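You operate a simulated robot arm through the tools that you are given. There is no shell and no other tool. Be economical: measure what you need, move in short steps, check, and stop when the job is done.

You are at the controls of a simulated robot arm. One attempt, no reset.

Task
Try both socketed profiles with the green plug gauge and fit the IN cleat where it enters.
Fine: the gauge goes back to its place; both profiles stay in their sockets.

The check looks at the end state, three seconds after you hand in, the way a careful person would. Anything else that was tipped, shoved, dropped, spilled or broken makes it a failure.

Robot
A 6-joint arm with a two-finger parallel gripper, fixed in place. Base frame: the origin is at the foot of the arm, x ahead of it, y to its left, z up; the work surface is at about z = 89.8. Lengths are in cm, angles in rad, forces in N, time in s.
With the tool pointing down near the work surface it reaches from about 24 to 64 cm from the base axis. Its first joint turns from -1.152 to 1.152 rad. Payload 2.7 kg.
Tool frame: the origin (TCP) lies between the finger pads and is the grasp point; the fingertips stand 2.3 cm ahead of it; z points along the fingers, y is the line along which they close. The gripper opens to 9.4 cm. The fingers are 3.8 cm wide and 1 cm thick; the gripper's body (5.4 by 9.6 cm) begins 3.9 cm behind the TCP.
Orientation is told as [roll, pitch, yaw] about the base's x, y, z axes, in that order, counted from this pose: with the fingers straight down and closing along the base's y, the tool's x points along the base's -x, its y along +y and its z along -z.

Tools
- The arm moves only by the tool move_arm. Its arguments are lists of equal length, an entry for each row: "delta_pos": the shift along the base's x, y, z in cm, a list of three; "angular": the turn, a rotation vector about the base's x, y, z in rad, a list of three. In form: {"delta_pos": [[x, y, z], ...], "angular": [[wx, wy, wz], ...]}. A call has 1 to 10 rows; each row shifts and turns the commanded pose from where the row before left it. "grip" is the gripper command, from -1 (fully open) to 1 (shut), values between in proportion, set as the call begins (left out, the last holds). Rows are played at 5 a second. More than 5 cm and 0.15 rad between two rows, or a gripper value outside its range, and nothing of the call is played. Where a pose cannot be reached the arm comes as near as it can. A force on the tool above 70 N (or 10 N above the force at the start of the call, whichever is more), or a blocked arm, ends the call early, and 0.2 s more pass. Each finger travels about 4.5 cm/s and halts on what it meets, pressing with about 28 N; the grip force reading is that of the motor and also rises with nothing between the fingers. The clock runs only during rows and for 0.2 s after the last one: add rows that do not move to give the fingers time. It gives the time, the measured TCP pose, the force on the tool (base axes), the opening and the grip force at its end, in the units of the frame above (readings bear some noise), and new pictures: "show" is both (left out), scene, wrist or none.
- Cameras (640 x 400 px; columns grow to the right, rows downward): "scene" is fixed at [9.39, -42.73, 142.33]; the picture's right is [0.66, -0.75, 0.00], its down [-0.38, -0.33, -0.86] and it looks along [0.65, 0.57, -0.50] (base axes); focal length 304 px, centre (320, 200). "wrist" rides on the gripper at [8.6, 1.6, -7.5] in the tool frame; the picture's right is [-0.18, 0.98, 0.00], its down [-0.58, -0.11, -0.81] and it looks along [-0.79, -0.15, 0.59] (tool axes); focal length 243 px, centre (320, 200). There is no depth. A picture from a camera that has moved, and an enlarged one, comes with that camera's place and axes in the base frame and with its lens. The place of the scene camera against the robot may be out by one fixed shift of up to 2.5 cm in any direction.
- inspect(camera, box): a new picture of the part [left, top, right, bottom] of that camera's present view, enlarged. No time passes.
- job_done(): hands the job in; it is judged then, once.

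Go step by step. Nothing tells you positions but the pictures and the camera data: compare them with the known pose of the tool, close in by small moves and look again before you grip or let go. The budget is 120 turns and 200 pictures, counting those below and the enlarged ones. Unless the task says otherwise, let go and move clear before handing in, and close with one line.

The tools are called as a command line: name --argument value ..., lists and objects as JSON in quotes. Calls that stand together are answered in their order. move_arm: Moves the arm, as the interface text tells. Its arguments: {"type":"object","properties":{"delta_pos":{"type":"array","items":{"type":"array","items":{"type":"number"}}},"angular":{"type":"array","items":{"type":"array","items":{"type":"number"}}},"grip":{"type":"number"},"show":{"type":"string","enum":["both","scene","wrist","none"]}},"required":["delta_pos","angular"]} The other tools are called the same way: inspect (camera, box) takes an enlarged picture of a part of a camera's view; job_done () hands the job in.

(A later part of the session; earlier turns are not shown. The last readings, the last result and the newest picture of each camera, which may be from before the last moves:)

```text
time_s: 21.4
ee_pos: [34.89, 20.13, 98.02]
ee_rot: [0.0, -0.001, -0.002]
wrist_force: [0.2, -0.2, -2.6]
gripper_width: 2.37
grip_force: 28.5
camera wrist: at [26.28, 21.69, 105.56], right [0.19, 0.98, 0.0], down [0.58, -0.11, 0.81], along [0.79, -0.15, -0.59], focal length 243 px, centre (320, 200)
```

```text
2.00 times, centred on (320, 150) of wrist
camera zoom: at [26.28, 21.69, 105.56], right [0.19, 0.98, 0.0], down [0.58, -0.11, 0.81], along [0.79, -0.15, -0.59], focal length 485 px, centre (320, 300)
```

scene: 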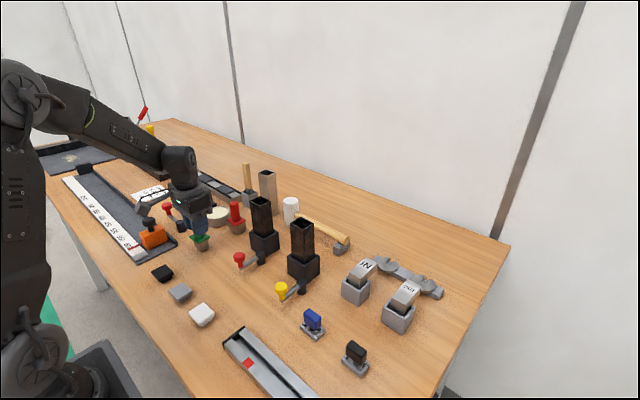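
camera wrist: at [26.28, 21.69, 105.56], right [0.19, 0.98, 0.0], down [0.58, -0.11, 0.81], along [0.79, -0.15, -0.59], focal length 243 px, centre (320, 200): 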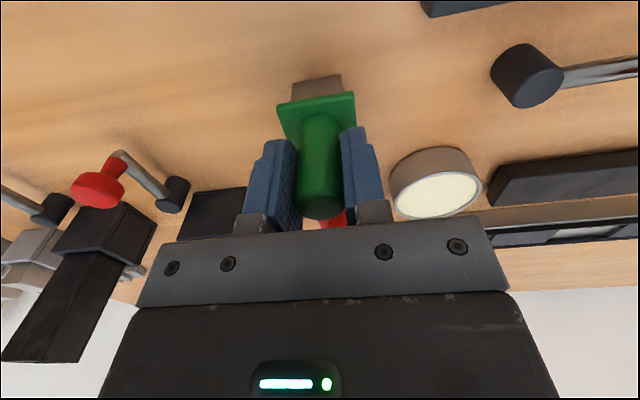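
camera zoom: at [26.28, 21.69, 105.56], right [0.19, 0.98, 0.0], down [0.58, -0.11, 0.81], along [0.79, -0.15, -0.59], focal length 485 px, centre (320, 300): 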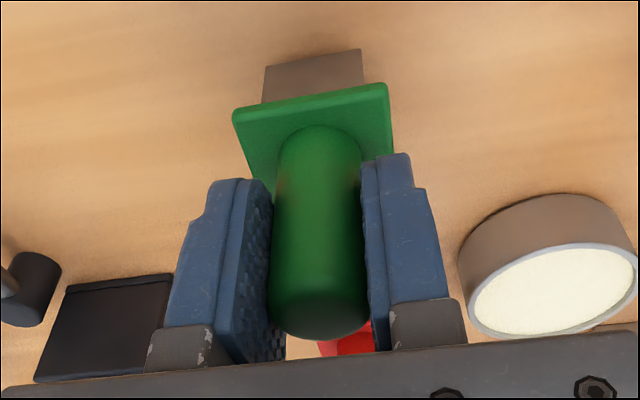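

The gauge slid down in the fingers by about 0.5 cm and should be roughly 0.4 cm above the table. I'll lower it in fine steps until it touches.

move_arm --delta_pos '[[0.1, 0, -0.15], [0, 0, -0.1], [0, 0, 0]]' --angular '[[0, 0, 0], [0, 0, 0], [0, 0, 0]]' --show "none"

inspect --camera "scene" --box '[184, 220, 232, 260]'

inspect --camera "scene" --box '[220, 180, 340, 310]'

```text
time_s: 22.2
ee_pos: [35.07, 19.94, 97.67]
ee_rot: [-0.002, -0.001, -0.002]
wrist_force: [-0.1, -0.3, -1.4]
gripper_width: 2.32
grip_force: 27.9
```

```text
10.00 times, centred on (208, 240) of scene
camera zoom: at [9.39, -42.73, 142.33], right [0.66, -0.75, 0.0], down [-0.38, -0.33, -0.86], along [0.65, 0.57, -0.5], focal length 3040 px, centre (1440, -200)
```

zoom: 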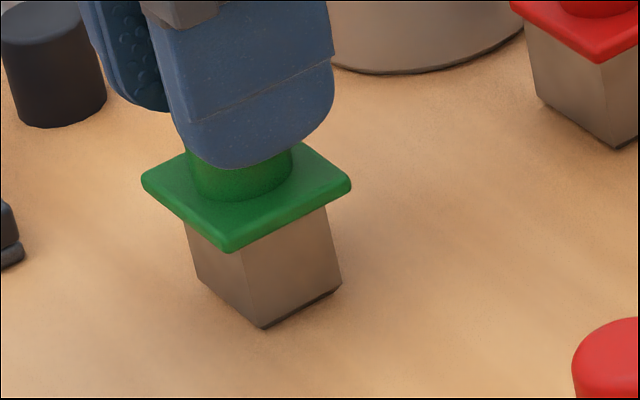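

```text
3.08 times, centred on (280, 245) of scene
camera zoom: at [9.39, -42.73, 142.33], right [0.66, -0.75, 0.0], down [-0.38, -0.33, -0.86], along [0.65, 0.57, -0.5], focal length 935 px, centre (443, 62)
```

zoom: 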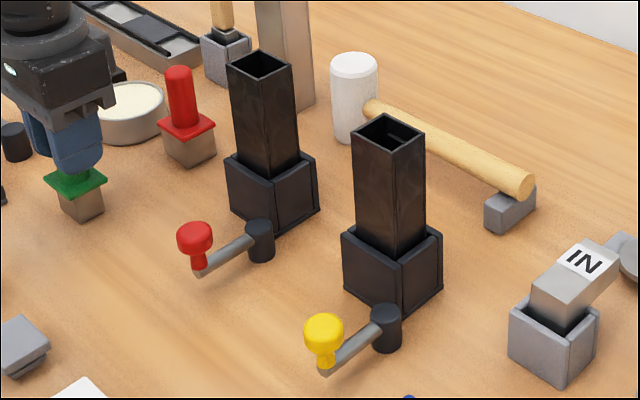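

move_arm --delta_pos '[[0, 0, -0.1], [0, 0, -0.1], [0, 0, 0]]' --angular '[[0, 0, 0], [0, 0, 0], [0, 0, 0]]' --show "none"

```text
time_s: 23.0
ee_pos: [35.2, 19.97, 97.73]
ee_rot: [0.004, -0.005, 0.0]
wrist_force: [-5.3, 0.6, 18.3]
gripper_width: 2.35
grip_force: 28.0
```

Contact was felt, so I'll ease the load and open the fingers.

move_arm --delta_pos '[[-0.05, 0, 0.15], [0, 0, 0]]' --angular '[[0, 0, 0], [0, 0, 0]]' --show "none"

move_arm --delta_pos '[[0, 0, 0], [0, 0, 0], [0, 0, 0], [0, 0, 0], [0, 0, 0], [0, 0, 0], [0, 0, 0], [0, 0, 0], [0, 0, 0]]' --angular '[[0, 0, 0], [0, 0, 0], [0, 0, 0], [0, 0, 0], [0, 0, 0], [0, 0, 0], [0, 0, 0], [0, 0, 0], [0, 0, 0]]' --grip -1

inspect --camera "scene" --box '[150, 180, 270, 260]'

```text
time_s: 23.6
ee_pos: [35.04, 19.84, 97.59]
ee_rot: [0.0, -0.001, -0.002]
wrist_force: [2.3, -1.0, 5.3]
gripper_width: 2.35
grip_force: 28.1
```

```text
time_s: 25.6
ee_pos: [35.02, 20.1, 97.64]
ee_rot: [0.0, -0.001, -0.002]
wrist_force: [1.1, 0.1, 0.0]
gripper_width: 9.41
grip_force: 0.1
camera wrist: at [26.35, 21.63, 105.15], right [0.19, 0.98, 0.0], down [0.58, -0.11, 0.81], along [0.79, -0.15, -0.59], focal length 243 px, centre (320, 200)
```

scene: 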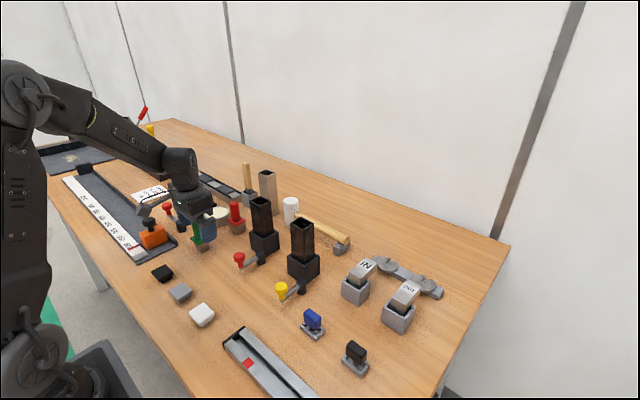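
wrist: 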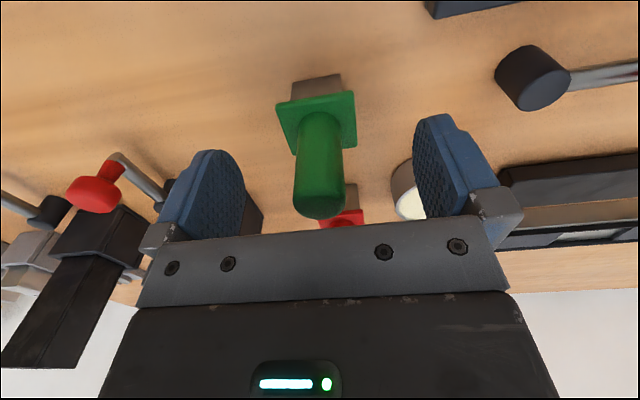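

```text
5.00 times, centred on (210, 220) of scene
camera zoom: at [9.39, -42.73, 142.33], right [0.66, -0.75, 0.0], down [-0.38, -0.33, -0.86], along [0.65, 0.57, -0.5], focal length 1520 px, centre (870, 100)
```

zoom: 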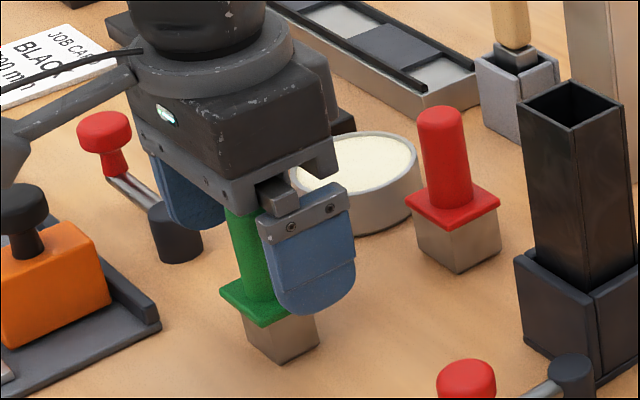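

The gauge stands exactly where it was. Now I'll rise and fly to a viewpoint in front of the IN cleat.

move_arm --delta_pos '[[0, 0, 4.5], [0, 0, 4.5], [0, 0, 4.5], [0, -4.5, 1.5], [0, -5, 0], [0, -5, 0], [0, -5, 0], [0, -5, 0], [0, -5, 0], [0, -4.5, 0]]' --angular '[[0, 0, 0], [0, 0, 0], [0, 0, 0], [0, 0, 0], [0, 0, 0], [0, 0, 0], [0, 0, 0], [0, 0, 0], [0, 0, 0], [0, 0, 0]]' --show "none"

move_arm --delta_pos '[[1.5, -2.5, -2], [1.5, -2, -2], [0, 0, 0]]' --angular '[[0, 0, 0], [0, 0, 0], [0, 0, 0]]'

inspect --camera "wrist" --box '[220, 20, 440, 150]'

inspect --camera "scene" --box '[330, 245, 450, 335]'

```text
time_s: 27.8
ee_pos: [35.24, -14.08, 112.55]
ee_rot: [0.0, -0.001, 0.0]
wrist_force: [-0.7, 0.5, -0.4]
gripper_width: 9.39
grip_force: 0.0
```

```text
time_s: 28.6
ee_pos: [38.1, -18.69, 108.5]
ee_rot: [-0.001, -0.002, -0.004]
wrist_force: [-0.5, -0.3, -0.1]
gripper_width: 9.39
grip_force: 0.0
camera wrist: at [29.38, -16.96, 116.05], right [0.19, 0.98, 0.0], down [0.58, -0.11, 0.81], along [0.79, -0.15, -0.59], focal length 243 px, centre (320, 200)
```

scene: 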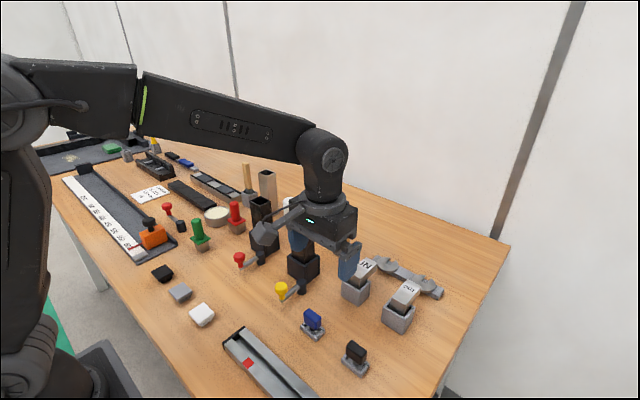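
wrist: 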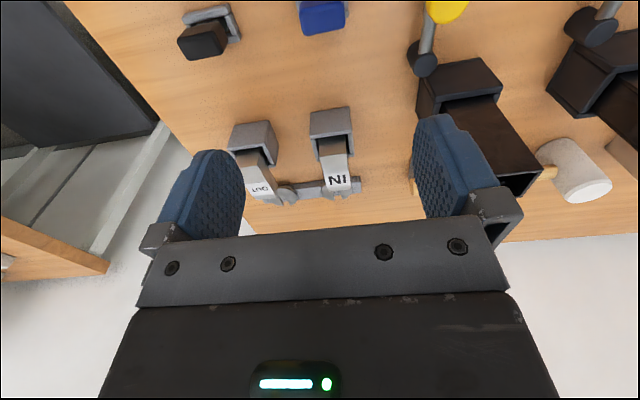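

```text
2.91 times, centred on (330, 85) of wrist
camera zoom: at [29.38, -16.96, 116.05], right [0.19, 0.98, 0.0], down [0.58, -0.11, 0.81], along [0.79, -0.15, -0.59], focal length 706 px, centre (291, 534)
```

zoom: 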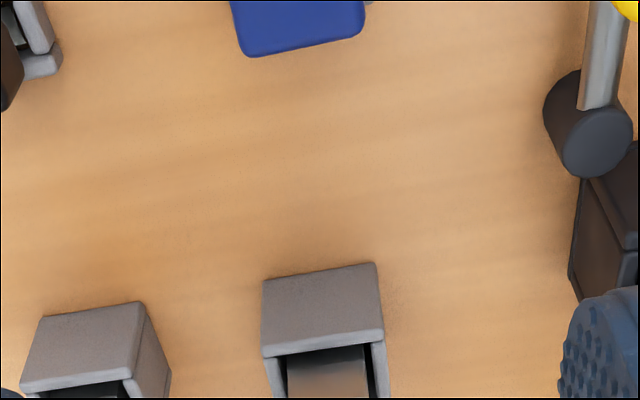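

```text
4.44 times, centred on (390, 290) of scene
camera zoom: at [9.39, -42.73, 142.33], right [0.66, -0.75, 0.0], down [-0.38, -0.33, -0.86], along [0.65, 0.57, -0.5], focal length 1351 px, centre (9, -200)
```

zoom: 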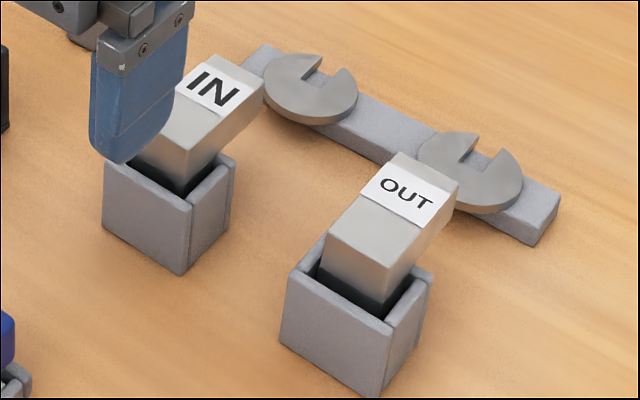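

inspect --camera "wrist" --box '[270, 90, 400, 210]'

inspect --camera "scene" --box '[336, 250, 386, 310]'

```text
3.33 times, centred on (335, 150) of wrist
camera zoom: at [29.38, -16.96, 116.05], right [0.19, 0.98, 0.0], down [0.58, -0.11, 0.81], along [0.79, -0.15, -0.59], focal length 809 px, centre (270, 367)
```

zoom: 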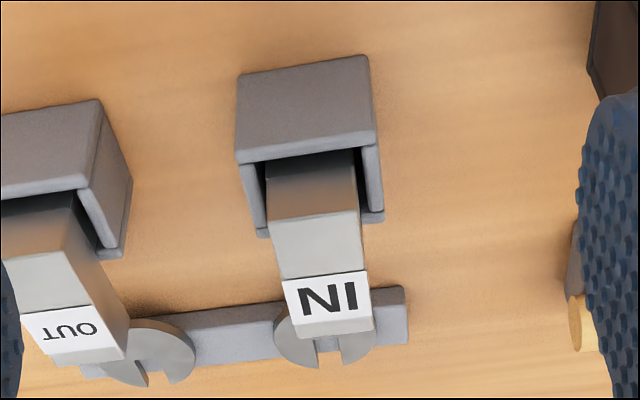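

```text
6.67 times, centred on (361, 280) of scene
camera zoom: at [9.39, -42.73, 142.33], right [0.66, -0.75, 0.0], down [-0.38, -0.33, -0.86], along [0.65, 0.57, -0.5], focal length 2026 px, centre (47, -333)
```

zoom: 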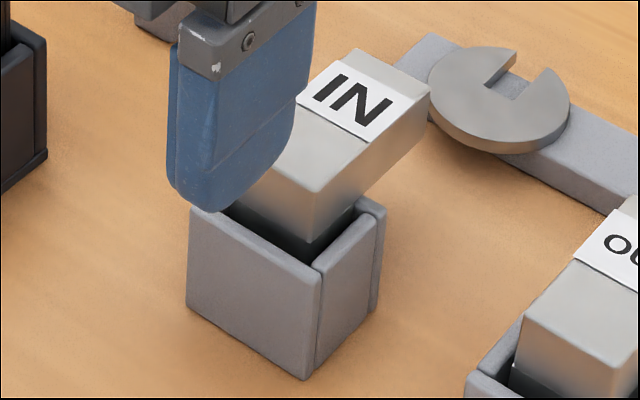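

The IN cleat is an L: its stem sits in the holder near (49, -19), and a horizontal arm about 3 cm wide overhangs in +x with its top near z≈96.3. I'll step closer for triangulation.

move_arm --delta_pos '[[4, -0.3, -2], [3, 0, -2], [0, 0, 0]]' --angular '[[0, 0, 0], [0, 0, 0], [0, 0, 0]]'

inspect --camera "wrist" --box '[260, 60, 400, 200]'

inspect --camera "scene" --box '[330, 245, 400, 315]'

```text
time_s: 29.4
ee_pos: [45.14, -18.96, 104.71]
ee_rot: [0.001, -0.002, -0.002]
wrist_force: [-0.4, -0.2, -0.4]
gripper_width: 9.41
grip_force: 0.0
camera wrist: at [36.39, -17.29, 112.12], right [0.19, 0.98, 0.0], down [0.58, -0.11, 0.81], along [0.79, -0.15, -0.59], focal length 243 px, centre (320, 200)
```

scene: 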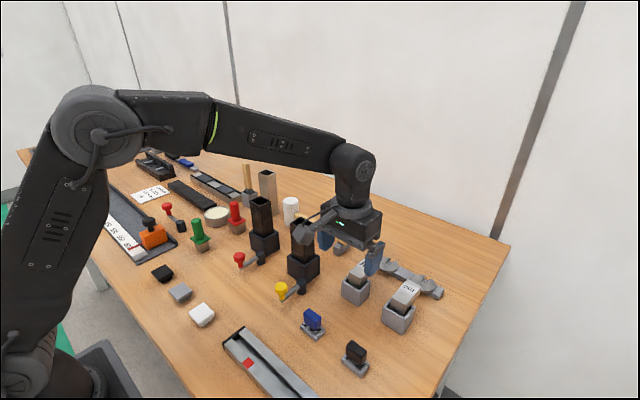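
wrist: 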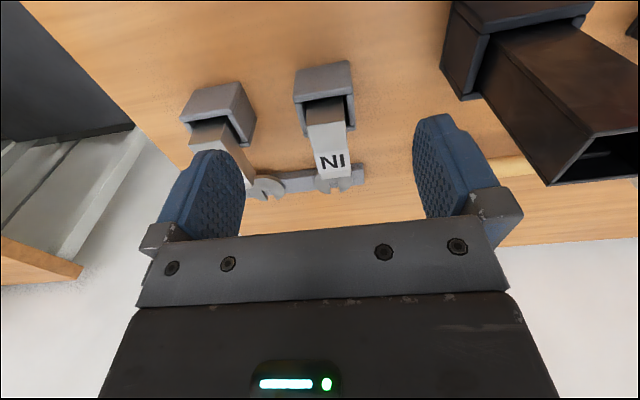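

```text
2.86 times, centred on (330, 130) of wrist
camera zoom: at [36.39, -17.29, 112.12], right [0.19, 0.98, 0.0], down [0.58, -0.11, 0.81], along [0.79, -0.15, -0.59], focal length 693 px, centre (291, 400)
```

zoom: 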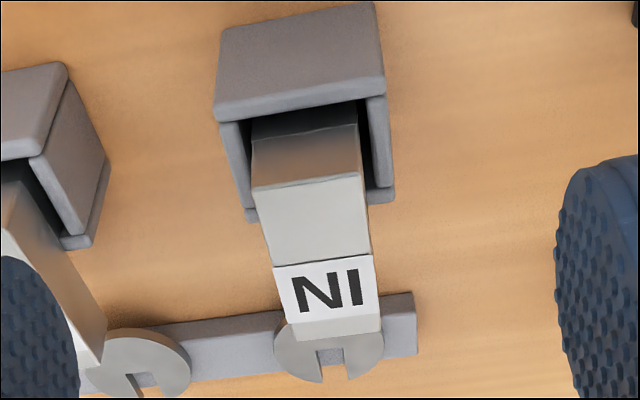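

```text
5.71 times, centred on (365, 280) of scene
camera zoom: at [9.39, -42.73, 142.33], right [0.66, -0.75, 0.0], down [-0.38, -0.33, -0.86], along [0.65, 0.57, -0.5], focal length 1737 px, centre (63, -257)
```

zoom: 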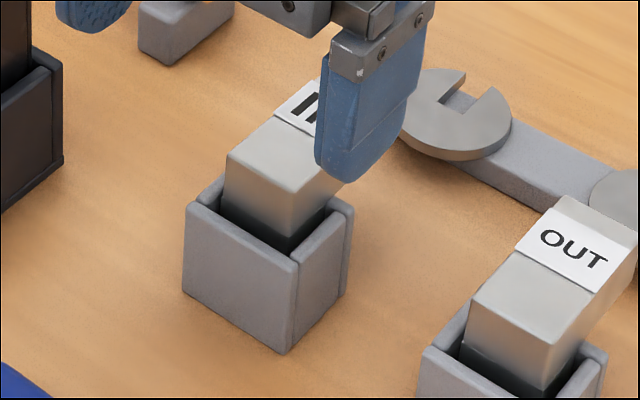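

The cleat arm spans x 47.6–54.0 at y ≈ -19.02, about 3.0 wide, with the top at 96.4 and the holder rim at about 94.3. I'll move over it with a narrower opening and stop just above.

move_arm --delta_pos '[[2.7, -0.03, -1], [2.7, 0, -1.2], [0, 0, -3], [0, 0, 0]]' --angular '[[0, 0, 0], [0, 0, 0], [0, 0, 0], [0, 0, 0]]' --grip -0.38

inspect --camera "wrist" --box '[220, 50, 420, 230]'

inspect --camera "scene" --box '[330, 235, 400, 305]'

```text
time_s: 30.4
ee_pos: [50.46, -18.77, 99.51]
ee_rot: [0.0, -0.004, -0.001]
wrist_force: [0.5, -0.1, -0.2]
gripper_width: 6.47
grip_force: 0.1
camera wrist: at [41.74, -17.18, 106.98], right [0.19, 0.98, 0.0], down [0.58, -0.11, 0.81], along [0.79, -0.15, -0.59], focal length 243 px, centre (320, 200)
```

scene: 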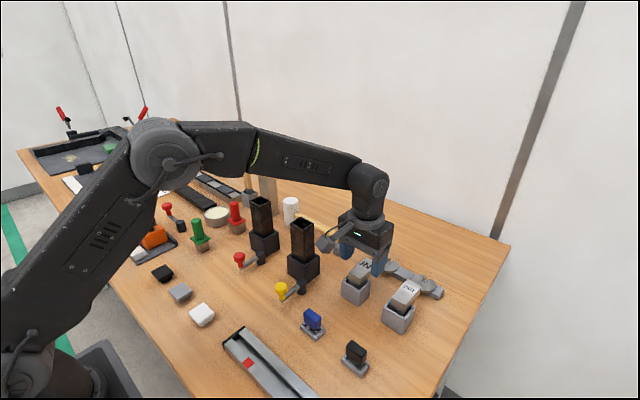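
wrist: 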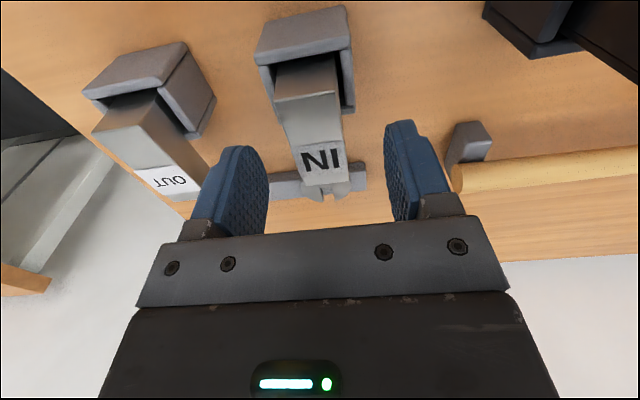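

```text
2.22 times, centred on (320, 140) of wrist
camera zoom: at [41.74, -17.18, 106.98], right [0.19, 0.98, 0.0], down [0.58, -0.11, 0.81], along [0.79, -0.15, -0.59], focal length 539 px, centre (320, 333)
```

zoom: 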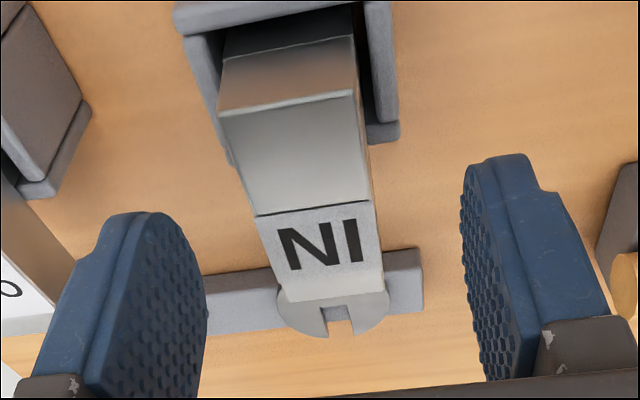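

```text
5.71 times, centred on (365, 270) of scene
camera zoom: at [9.39, -42.73, 142.33], right [0.66, -0.75, 0.0], down [-0.38, -0.33, -0.86], along [0.65, 0.57, -0.5], focal length 1737 px, centre (63, -200)
```

zoom: 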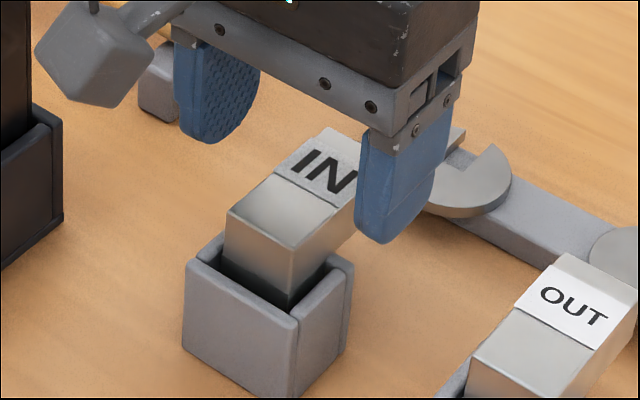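

All views agree. I'll shift -0.1 in y and descend 2.4 so the tips straddle the arm just above the rim.

move_arm --delta_pos '[[0, -0.1, -0.8], [0, 0, -0.8], [0, 0, -0.8], [0, 0, 0]]' --angular '[[0, 0, 0], [0, 0, 0], [0, 0, 0], [0, 0, 0]]' --show "none"

inspect --camera "wrist" --box '[220, 50, 420, 230]'

inspect --camera "scene" --box '[330, 235, 400, 305]'

```text
time_s: 31.4
ee_pos: [50.41, -18.97, 97.04]
ee_rot: [0.001, 0.0, -0.002]
wrist_force: [0.6, 0.2, 0.6]
gripper_width: 6.49
grip_force: 0.1
```

```text
2.22 times, centred on (320, 140) of wrist
camera zoom: at [41.74, -17.36, 104.53], right [0.19, 0.98, 0.0], down [0.58, -0.11, 0.81], along [0.79, -0.15, -0.59], focal length 539 px, centre (320, 333)
```

zoom: 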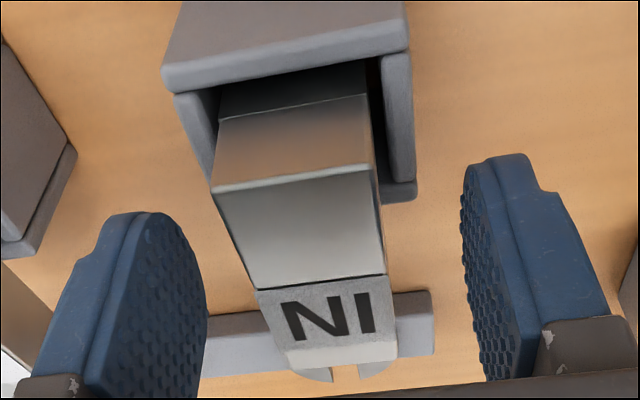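

```text
5.71 times, centred on (365, 270) of scene
camera zoom: at [9.39, -42.73, 142.33], right [0.66, -0.75, 0.0], down [-0.38, -0.33, -0.86], along [0.65, 0.57, -0.5], focal length 1737 px, centre (63, -200)
```

zoom: 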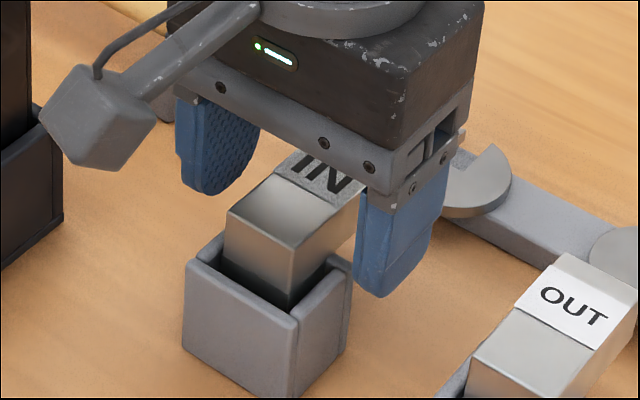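

The fingers straddle the arm cleanly, so I'll close.

move_arm --delta_pos '[[0, 0, 0], [0, 0, 0], [0, 0, 0], [0, 0, 0], [0, 0, 0]]' --angular '[[0, 0, 0], [0, 0, 0], [0, 0, 0], [0, 0, 0], [0, 0, 0]]' --grip 1 --show "wrist"

inspect --camera "scene" --box '[330, 235, 400, 305]'

```text
time_s: 32.6
ee_pos: [50.43, -19.08, 97.1]
ee_rot: [0.0, -0.001, -0.002]
wrist_force: [0.6, 0.0, 0.2]
gripper_width: 2.95
grip_force: 28.1
camera wrist: at [41.74, -17.36, 104.55], right [0.19, 0.98, 0.0], down [0.58, -0.11, 0.81], along [0.79, -0.15, -0.59], focal length 243 px, centre (320, 200)
```

wrist: 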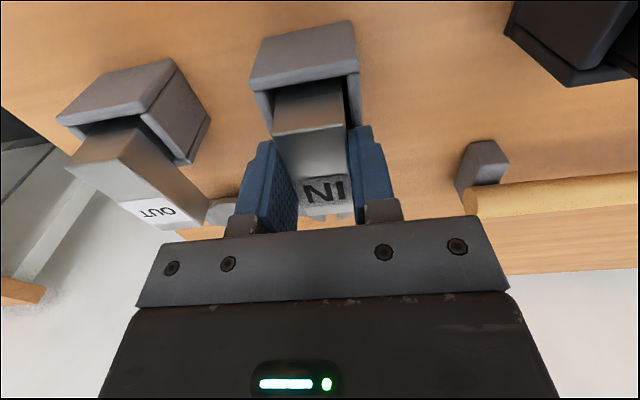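

```text
5.71 times, centred on (365, 270) of scene
camera zoom: at [9.39, -42.73, 142.33], right [0.66, -0.75, 0.0], down [-0.38, -0.33, -0.86], along [0.65, 0.57, -0.5], focal length 1737 px, centre (63, -200)
```

zoom: 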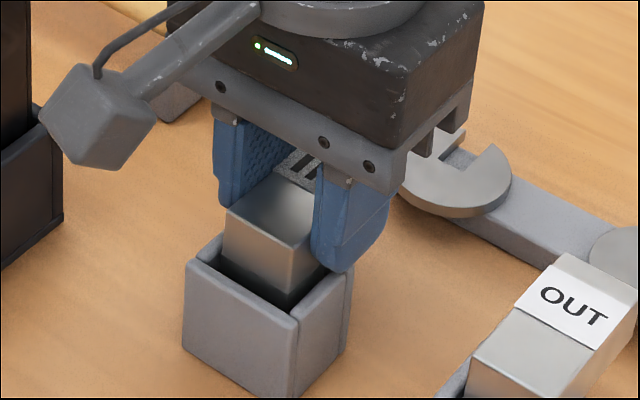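

Gripped at width 2.95. I'll lift slowly, straight up.

move_arm --delta_pos '[[0, 0, 0.5], [0, 0, 1], [0, 0, 1.5], [0, 0, 2], [0, 0, 2], [0, 0, 0]]' --angular '[[0, 0, 0], [0, 0, 0], [0, 0, 0], [0, 0, 0], [0, 0, 0], [0, 0, 0]]' --show "wrist"

inspect --camera "scene" --box '[330, 215, 400, 305]'

inspect --camera "wrist" --box '[240, 30, 400, 230]'

```text
time_s: 34.0
ee_pos: [50.47, -18.9, 104.07]
ee_rot: [0.001, -0.001, -0.001]
wrist_force: [-0.2, 0.0, -1.4]
gripper_width: 2.95
grip_force: 27.5
camera wrist: at [41.78, -17.27, 111.63], right [0.19, 0.98, 0.0], down [0.58, -0.11, 0.81], along [0.79, -0.15, -0.59], focal length 243 px, centre (320, 200)
```

wrist: 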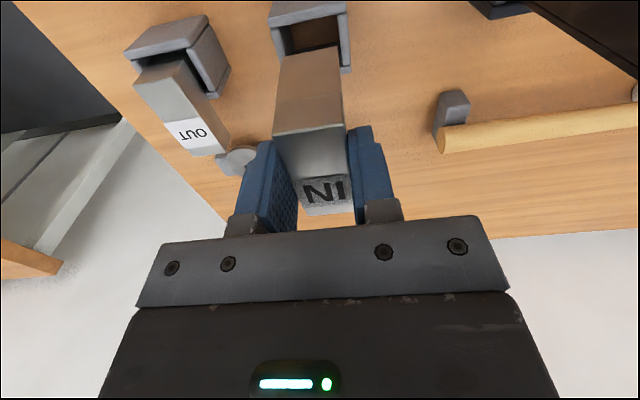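

```text
4.44 times, centred on (365, 260) of scene
camera zoom: at [9.39, -42.73, 142.33], right [0.66, -0.75, 0.0], down [-0.38, -0.33, -0.86], along [0.65, 0.57, -0.5], focal length 1351 px, centre (120, -67)
```

zoom: 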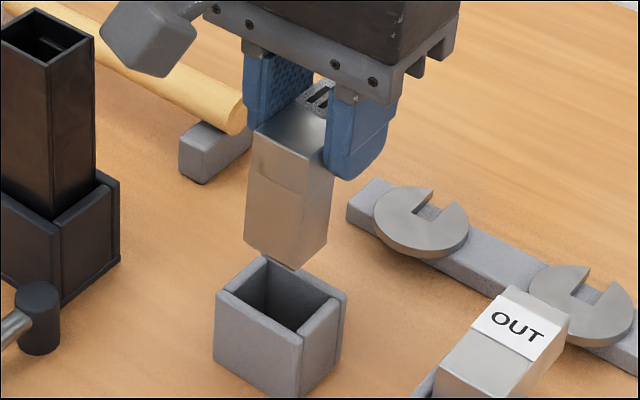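

```text
2.00 times, centred on (320, 130) of wrist
camera zoom: at [41.78, -17.27, 111.63], right [0.19, 0.98, 0.0], down [0.58, -0.11, 0.81], along [0.79, -0.15, -0.59], focal length 485 px, centre (320, 340)
```

zoom: 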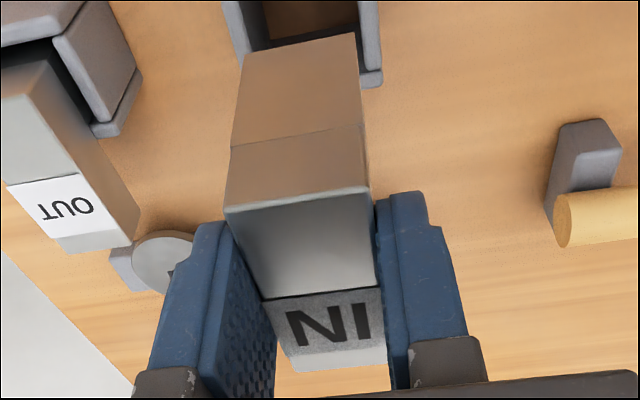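

The cleat came out cleanly: the stem is about 5 cm long, with its bottom about 7.3 below the TCP and its near face about 2.85 behind it. I'll carry it high over to A.

move_arm --delta_pos '[[0, 0, 4.2], [0, 0, 4.2], [0, 0, 4], [-0.5, 4.5, 0], [-0.5, 4.5, 0], [-0.5, 4.5, 0], [-0.5, 4.5, 0], [-0.5, 4.5, 0], [-0.4, 4.5, 0]]' --angular '[[0, 0, 0], [0, 0, 0], [0, 0, 0], [0, 0, 0], [0, 0, 0], [0, 0, 0], [0, 0, 0], [0, 0, 0], [0, 0, 0]]' --show "none"

move_arm --delta_pos '[[0, 0, -1.5], [0, 0, -1.5], [0, 0, 0]]' --angular '[[0, 0, 0], [0, 0, 0], [0, 0, 0]]'

inspect --camera "wrist" --box '[260, 0, 400, 120]'

inspect --camera "scene" --box '[235, 150, 299, 220]'

```text
time_s: 36.0
ee_pos: [47.64, 8.19, 116.54]
ee_rot: [-0.001, -0.001, -0.002]
wrist_force: [-0.4, -0.1, -1.2]
gripper_width: 2.96
grip_force: 27.7
```

```text
time_s: 36.8
ee_pos: [47.73, 8.13, 113.43]
ee_rot: [0.001, -0.002, -0.003]
wrist_force: [0.6, -0.5, -1.2]
gripper_width: 2.95
grip_force: 28.1
camera wrist: at [38.99, 9.74, 120.87], right [0.19, 0.98, 0.0], down [0.58, -0.11, 0.81], along [0.79, -0.15, -0.59], focal length 243 px, centre (320, 200)
```

scene: 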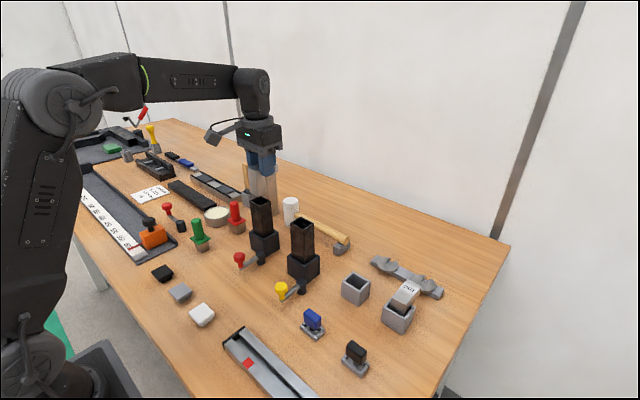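
wrist: 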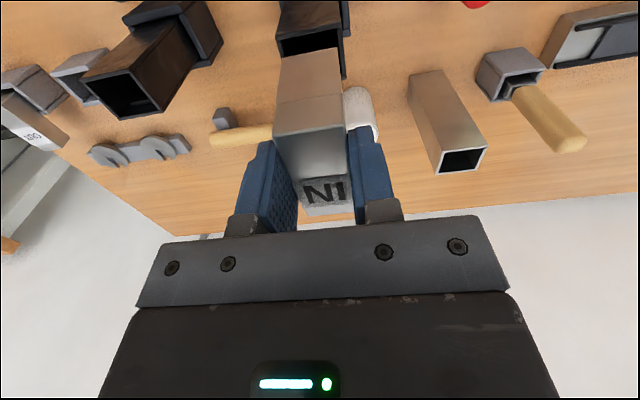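

```text
3.33 times, centred on (330, 60) of wrist
camera zoom: at [38.99, 9.74, 120.87], right [0.19, 0.98, 0.0], down [0.58, -0.11, 0.81], along [0.79, -0.15, -0.59], focal length 809 px, centre (287, 667)
```

zoom: 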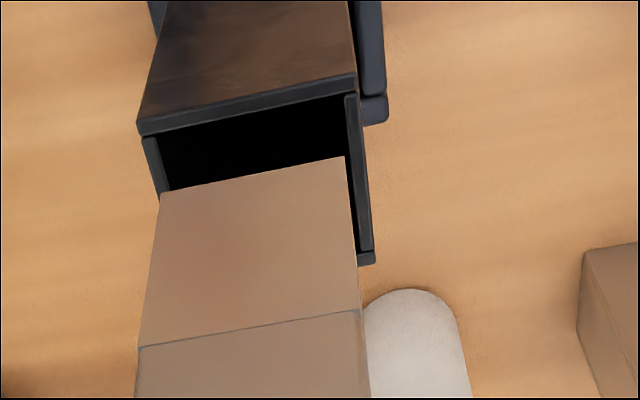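

```text
5.71 times, centred on (267, 185) of scene
camera zoom: at [9.39, -42.73, 142.33], right [0.66, -0.75, 0.0], down [-0.38, -0.33, -0.86], along [0.65, 0.57, -0.5], focal length 1737 px, centre (623, 286)
```

zoom: 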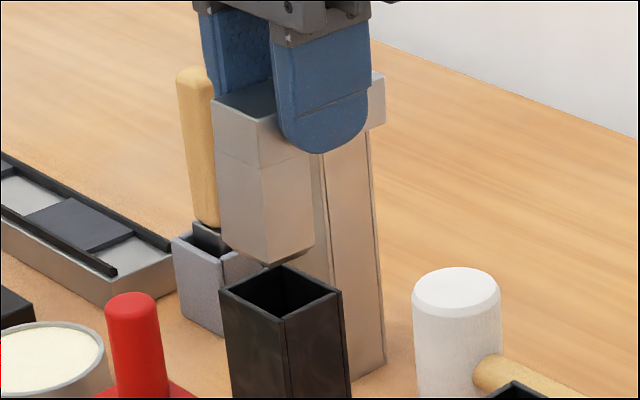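

The stem is centred in y, with x needing slightly more. I'll shift +0.2 in x and lower to just above the mouth for a finer look.

move_arm --delta_pos '[[0.2, 0, -0.7], [0, 0, -0.7], [0, 0, 0]]' --angular '[[0, 0, 0], [0, 0, 0], [0, 0, 0]]' --show "none"

inspect --camera "wrist" --box '[275, 0, 365, 70]'

inspect --camera "scene" --box '[240, 170, 296, 210]'

```text
time_s: 37.6
ee_pos: [47.75, 8.02, 112.13]
ee_rot: [0.0, -0.002, -0.002]
wrist_force: [0.0, -0.2, -1.1]
gripper_width: 2.98
grip_force: 27.7
```

```text
5.71 times, centred on (320, 35) of wrist
camera zoom: at [39.08, 9.62, 119.52], right [0.19, 0.98, 0.0], down [0.58, -0.11, 0.81], along [0.79, -0.15, -0.59], focal length 1386 px, centre (320, 1143)
```

zoom: 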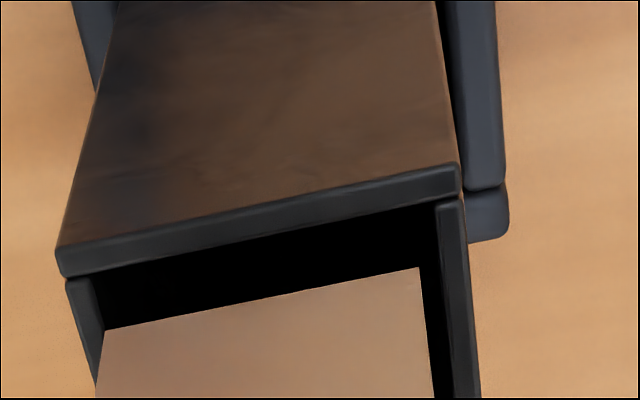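

```text
10.00 times, centred on (268, 190) of scene
camera zoom: at [9.39, -42.73, 142.33], right [0.66, -0.75, 0.0], down [-0.38, -0.33, -0.86], along [0.65, 0.57, -0.5], focal length 3040 px, centre (840, 300)
```

zoom: 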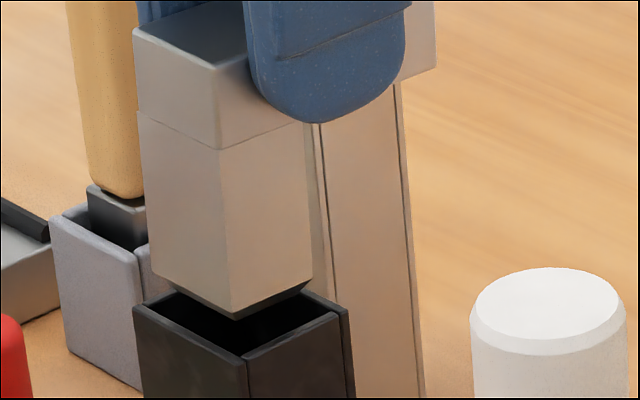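

The fit looks good: about 0.2 of near gap in x, with y needing +0.05. I'll descend slowly into the mouth and check the force.

move_arm --delta_pos '[[0.06, 0.05, -0.3], [0, 0, -0.3], [0, 0, -0.3], [0, 0, -0.3], [0, 0, 0]]' --angular '[[0, 0, 0], [0, 0, 0], [0, 0, 0], [0, 0, 0], [0, 0, 0]]' --show "none"

inspect --camera "wrist" --box '[275, 10, 365, 80]'

inspect --camera "scene" --box '[240, 175, 296, 215]'

```text
time_s: 38.8
ee_pos: [47.66, 8.15, 110.81]
ee_rot: [-0.001, -0.002, 0.0]
wrist_force: [0.0, 0.6, -0.8]
gripper_width: 2.96
grip_force: 27.8
```

```text
5.71 times, centred on (320, 45) of wrist
camera zoom: at [39.1, 9.75, 118.35], right [0.19, 0.98, 0.0], down [0.58, -0.11, 0.81], along [0.79, -0.15, -0.59], focal length 1386 px, centre (320, 1086)
```

zoom: 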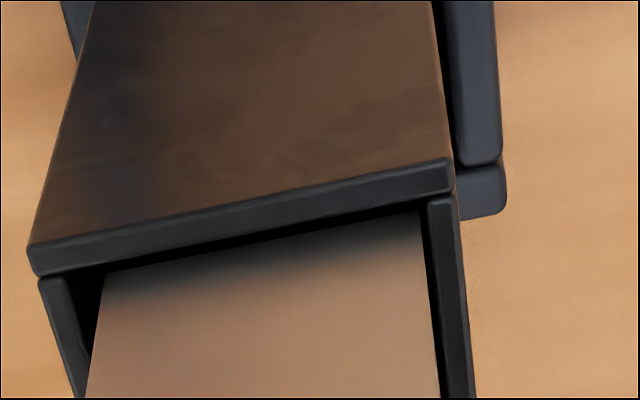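

```text
10.00 times, centred on (268, 195) of scene
camera zoom: at [9.39, -42.73, 142.33], right [0.66, -0.75, 0.0], down [-0.38, -0.33, -0.86], along [0.65, 0.57, -0.5], focal length 3040 px, centre (840, 250)
```

zoom: 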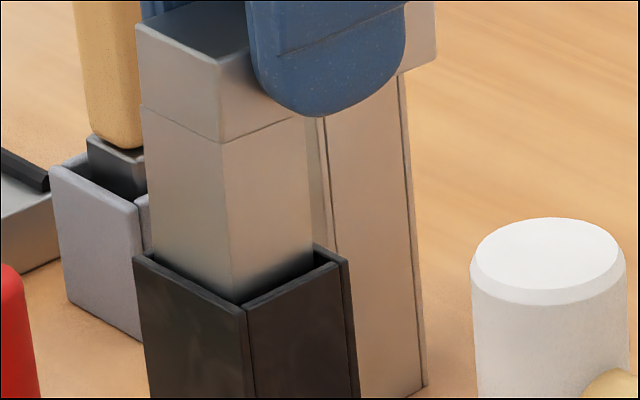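

The stem is inside without contact. I'll recentre by -0.08 in y and +0.08 in x, then continue down.

move_arm --delta_pos '[[0.08, -0.08, 0], [0, 0, -0.4], [0, 0, -0.4], [0, 0, -0.4], [0, 0, 0]]' --angular '[[0, 0, 0], [0, 0, 0], [0, 0, 0], [0, 0, 0], [0, 0, 0]]' --show "none"

inspect --camera "wrist" --box '[275, 20, 365, 90]'

inspect --camera "scene" --box '[240, 175, 296, 215]'

```text
time_s: 40.0
ee_pos: [47.93, 8.04, 109.59]
ee_rot: [0.0, -0.003, -0.003]
wrist_force: [-0.2, 0.0, -1.7]
gripper_width: 2.97
grip_force: 27.7
```

```text
5.71 times, centred on (320, 55) of wrist
camera zoom: at [39.2, 9.63, 117.11], right [0.19, 0.98, 0.0], down [0.58, -0.11, 0.81], along [0.79, -0.15, -0.59], focal length 1386 px, centre (320, 1029)
```

zoom: 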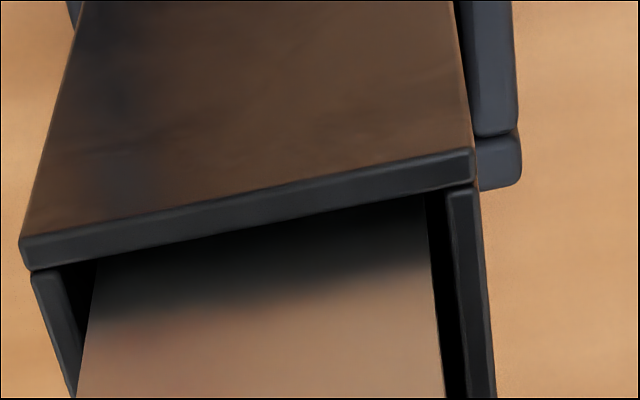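

```text
10.00 times, centred on (268, 195) of scene
camera zoom: at [9.39, -42.73, 142.33], right [0.66, -0.75, 0.0], down [-0.38, -0.33, -0.86], along [0.65, 0.57, -0.5], focal length 3040 px, centre (840, 250)
```

zoom: 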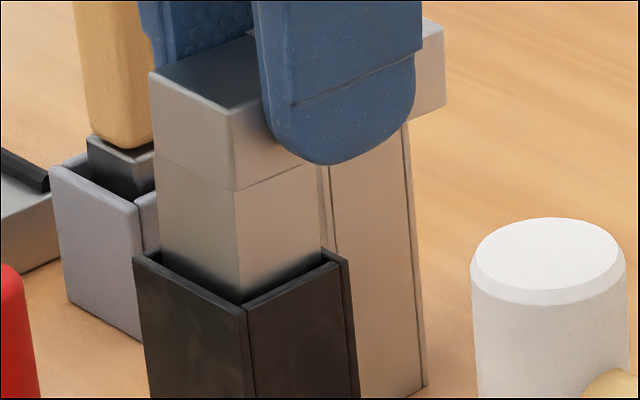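

Centred. Continuing down towards the shoulder.

move_arm --delta_pos '[[0, 0, -0.4], [0, 0, -0.4], [0, 0, -0.4], [0, 0, -0.4], [0, 0, -0.3], [0, 0, 0]]' --angular '[[0, 0, 0], [0, 0, 0], [0, 0, 0], [0, 0, 0], [0, 0, 0], [0, 0, 0]]' --show "none"

inspect --camera "wrist" --box '[265, 50, 385, 150]'

inspect --camera "scene" --box '[240, 175, 296, 215]'

```text
time_s: 41.4
ee_pos: [47.92, 7.96, 107.66]
ee_rot: [0.001, 0.0, -0.002]
wrist_force: [0.9, 0.1, -1.0]
gripper_width: 2.96
grip_force: 28.3
```

```text
4.00 times, centred on (325, 100) of wrist
camera zoom: at [39.18, 9.67, 115.28], right [0.19, 0.98, 0.0], down [0.58, -0.11, 0.81], along [0.79, -0.15, -0.59], focal length 970 px, centre (300, 600)
```

zoom: 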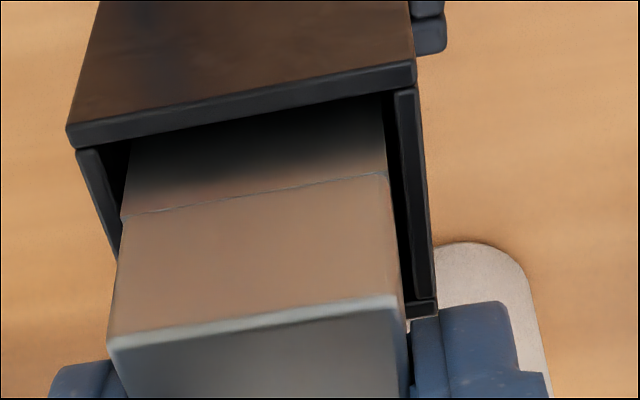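

```text
10.00 times, centred on (268, 195) of scene
camera zoom: at [9.39, -42.73, 142.33], right [0.66, -0.75, 0.0], down [-0.38, -0.33, -0.86], along [0.65, 0.57, -0.5], focal length 3040 px, centre (840, 250)
```

zoom: 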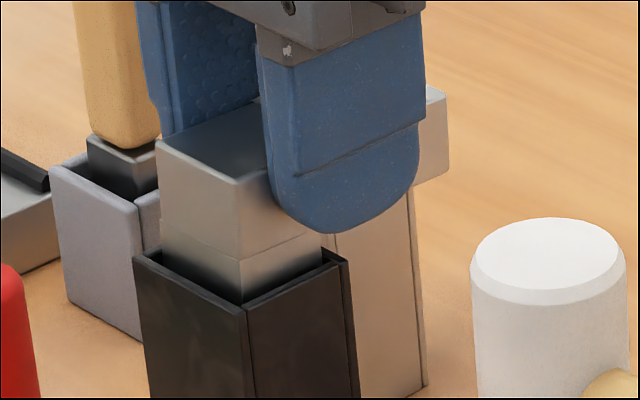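

move_arm --delta_pos '[[0, 0, -0.25], [0, 0, -0.25], [0, 0, 0]]' --angular '[[0, 0, 0], [0, 0, 0], [0, 0, 0]]' --show "none"

inspect --camera "scene" --box '[240, 175, 296, 215]'

```text
time_s: 42.2
ee_pos: [48.02, 8.07, 107.3]
ee_rot: [0.0, 0.001, -0.002]
wrist_force: [0.5, 0.1, -1.0]
gripper_width: 2.96
grip_force: 28.4
```

```text
10.00 times, centred on (268, 195) of scene
camera zoom: at [9.39, -42.73, 142.33], right [0.66, -0.75, 0.0], down [-0.38, -0.33, -0.86], along [0.65, 0.57, -0.5], focal length 3040 px, centre (840, 250)
```

zoom: 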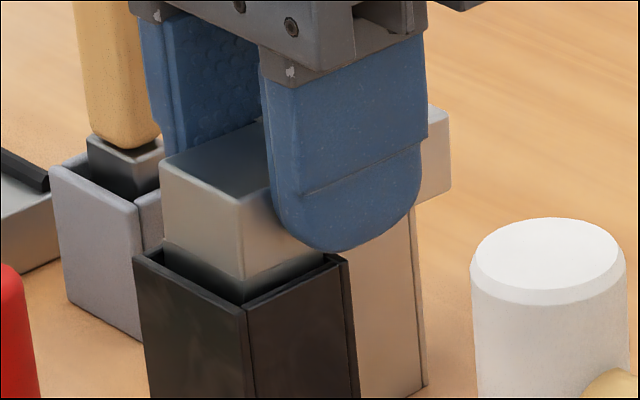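

move_arm --delta_pos '[[0, 0, -0.15], [0, 0, -0.15], [0, 0, 0]]' --angular '[[0, 0, 0], [0, 0, 0], [0, 0, 0]]' --show "none"

inspect --camera "scene" --box '[240, 175, 296, 215]'

```text
time_s: 43.0
ee_pos: [47.89, 8.02, 107.16]
ee_rot: [0.001, -0.005, -0.003]
wrist_force: [0.1, -0.1, 14.2]
gripper_width: 2.94
grip_force: 27.9
```

```text
10.00 times, centred on (268, 195) of scene
camera zoom: at [9.37, -42.73, 142.33], right [0.66, -0.75, 0.0], down [-0.38, -0.33, -0.86], along [0.65, 0.57, -0.5], focal length 3040 px, centre (840, 250)
```

zoom: 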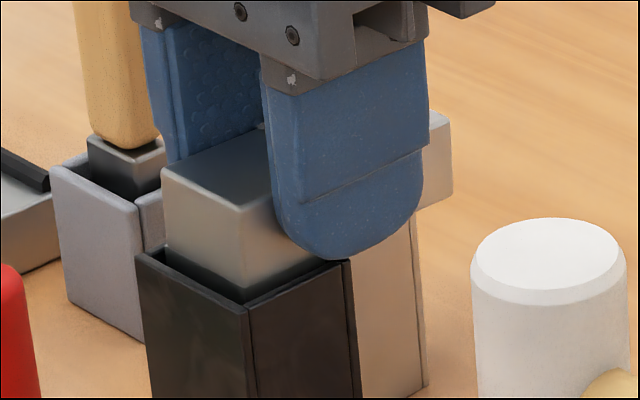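

The shoulder landed with about 15 N and the joint line is at the rim, so the cleat is seated. I'll ease off and release.

move_arm --delta_pos '[[0, 0, 0.12], [0, 0, 0]]' --angular '[[0, 0, 0], [0, 0, 0]]' --show "none"

move_arm --delta_pos '[[0, 0, 0], [0, 0, 0], [0, 0, 0], [0, 0, 0], [0, 0, 0]]' --angular '[[0, 0, 0], [0, 0, 0], [0, 0, 0], [0, 0, 0], [0, 0, 0]]' --grip -0.3 --show "wrist"

inspect --camera "scene" --box '[235, 165, 305, 225]'

```text
time_s: 43.6
ee_pos: [47.95, 8.07, 107.09]
ee_rot: [0.0, -0.001, -0.001]
wrist_force: [1.0, 0.5, 11.8]
gripper_width: 2.96
grip_force: 28.0
```

```text
time_s: 44.8
ee_pos: [47.84, 8.03, 107.01]
ee_rot: [0.0, -0.001, -0.002]
wrist_force: [0.4, -0.7, 0.0]
gripper_width: 6.11
grip_force: 0.1
camera wrist: at [39.17, 9.67, 114.53], right [0.19, 0.98, 0.0], down [0.58, -0.11, 0.81], along [0.79, -0.15, -0.59], focal length 243 px, centre (320, 200)
```

wrist: 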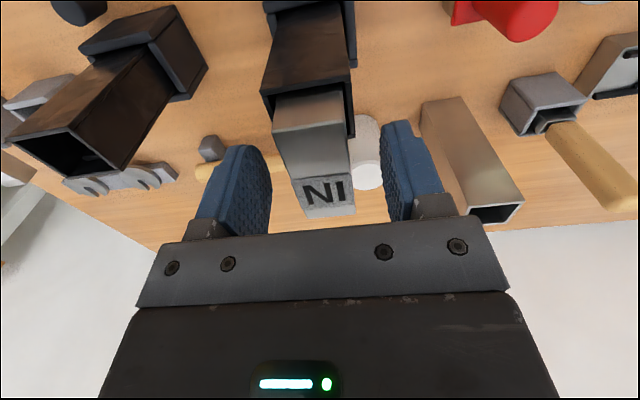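

```text
6.67 times, centred on (270, 195) of scene
camera zoom: at [9.39, -42.73, 142.33], right [0.66, -0.75, 0.0], down [-0.38, -0.33, -0.86], along [0.65, 0.57, -0.5], focal length 2026 px, centre (653, 233)
```

zoom: 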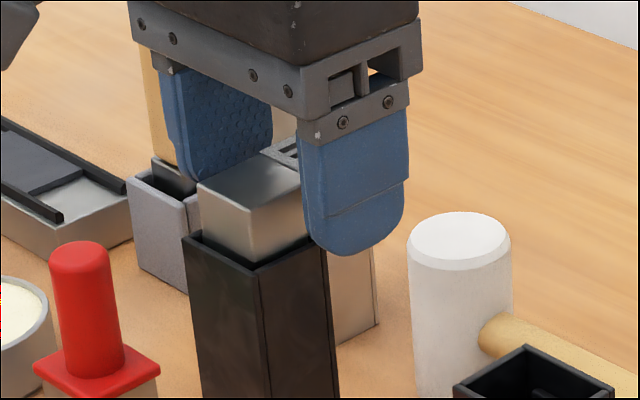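

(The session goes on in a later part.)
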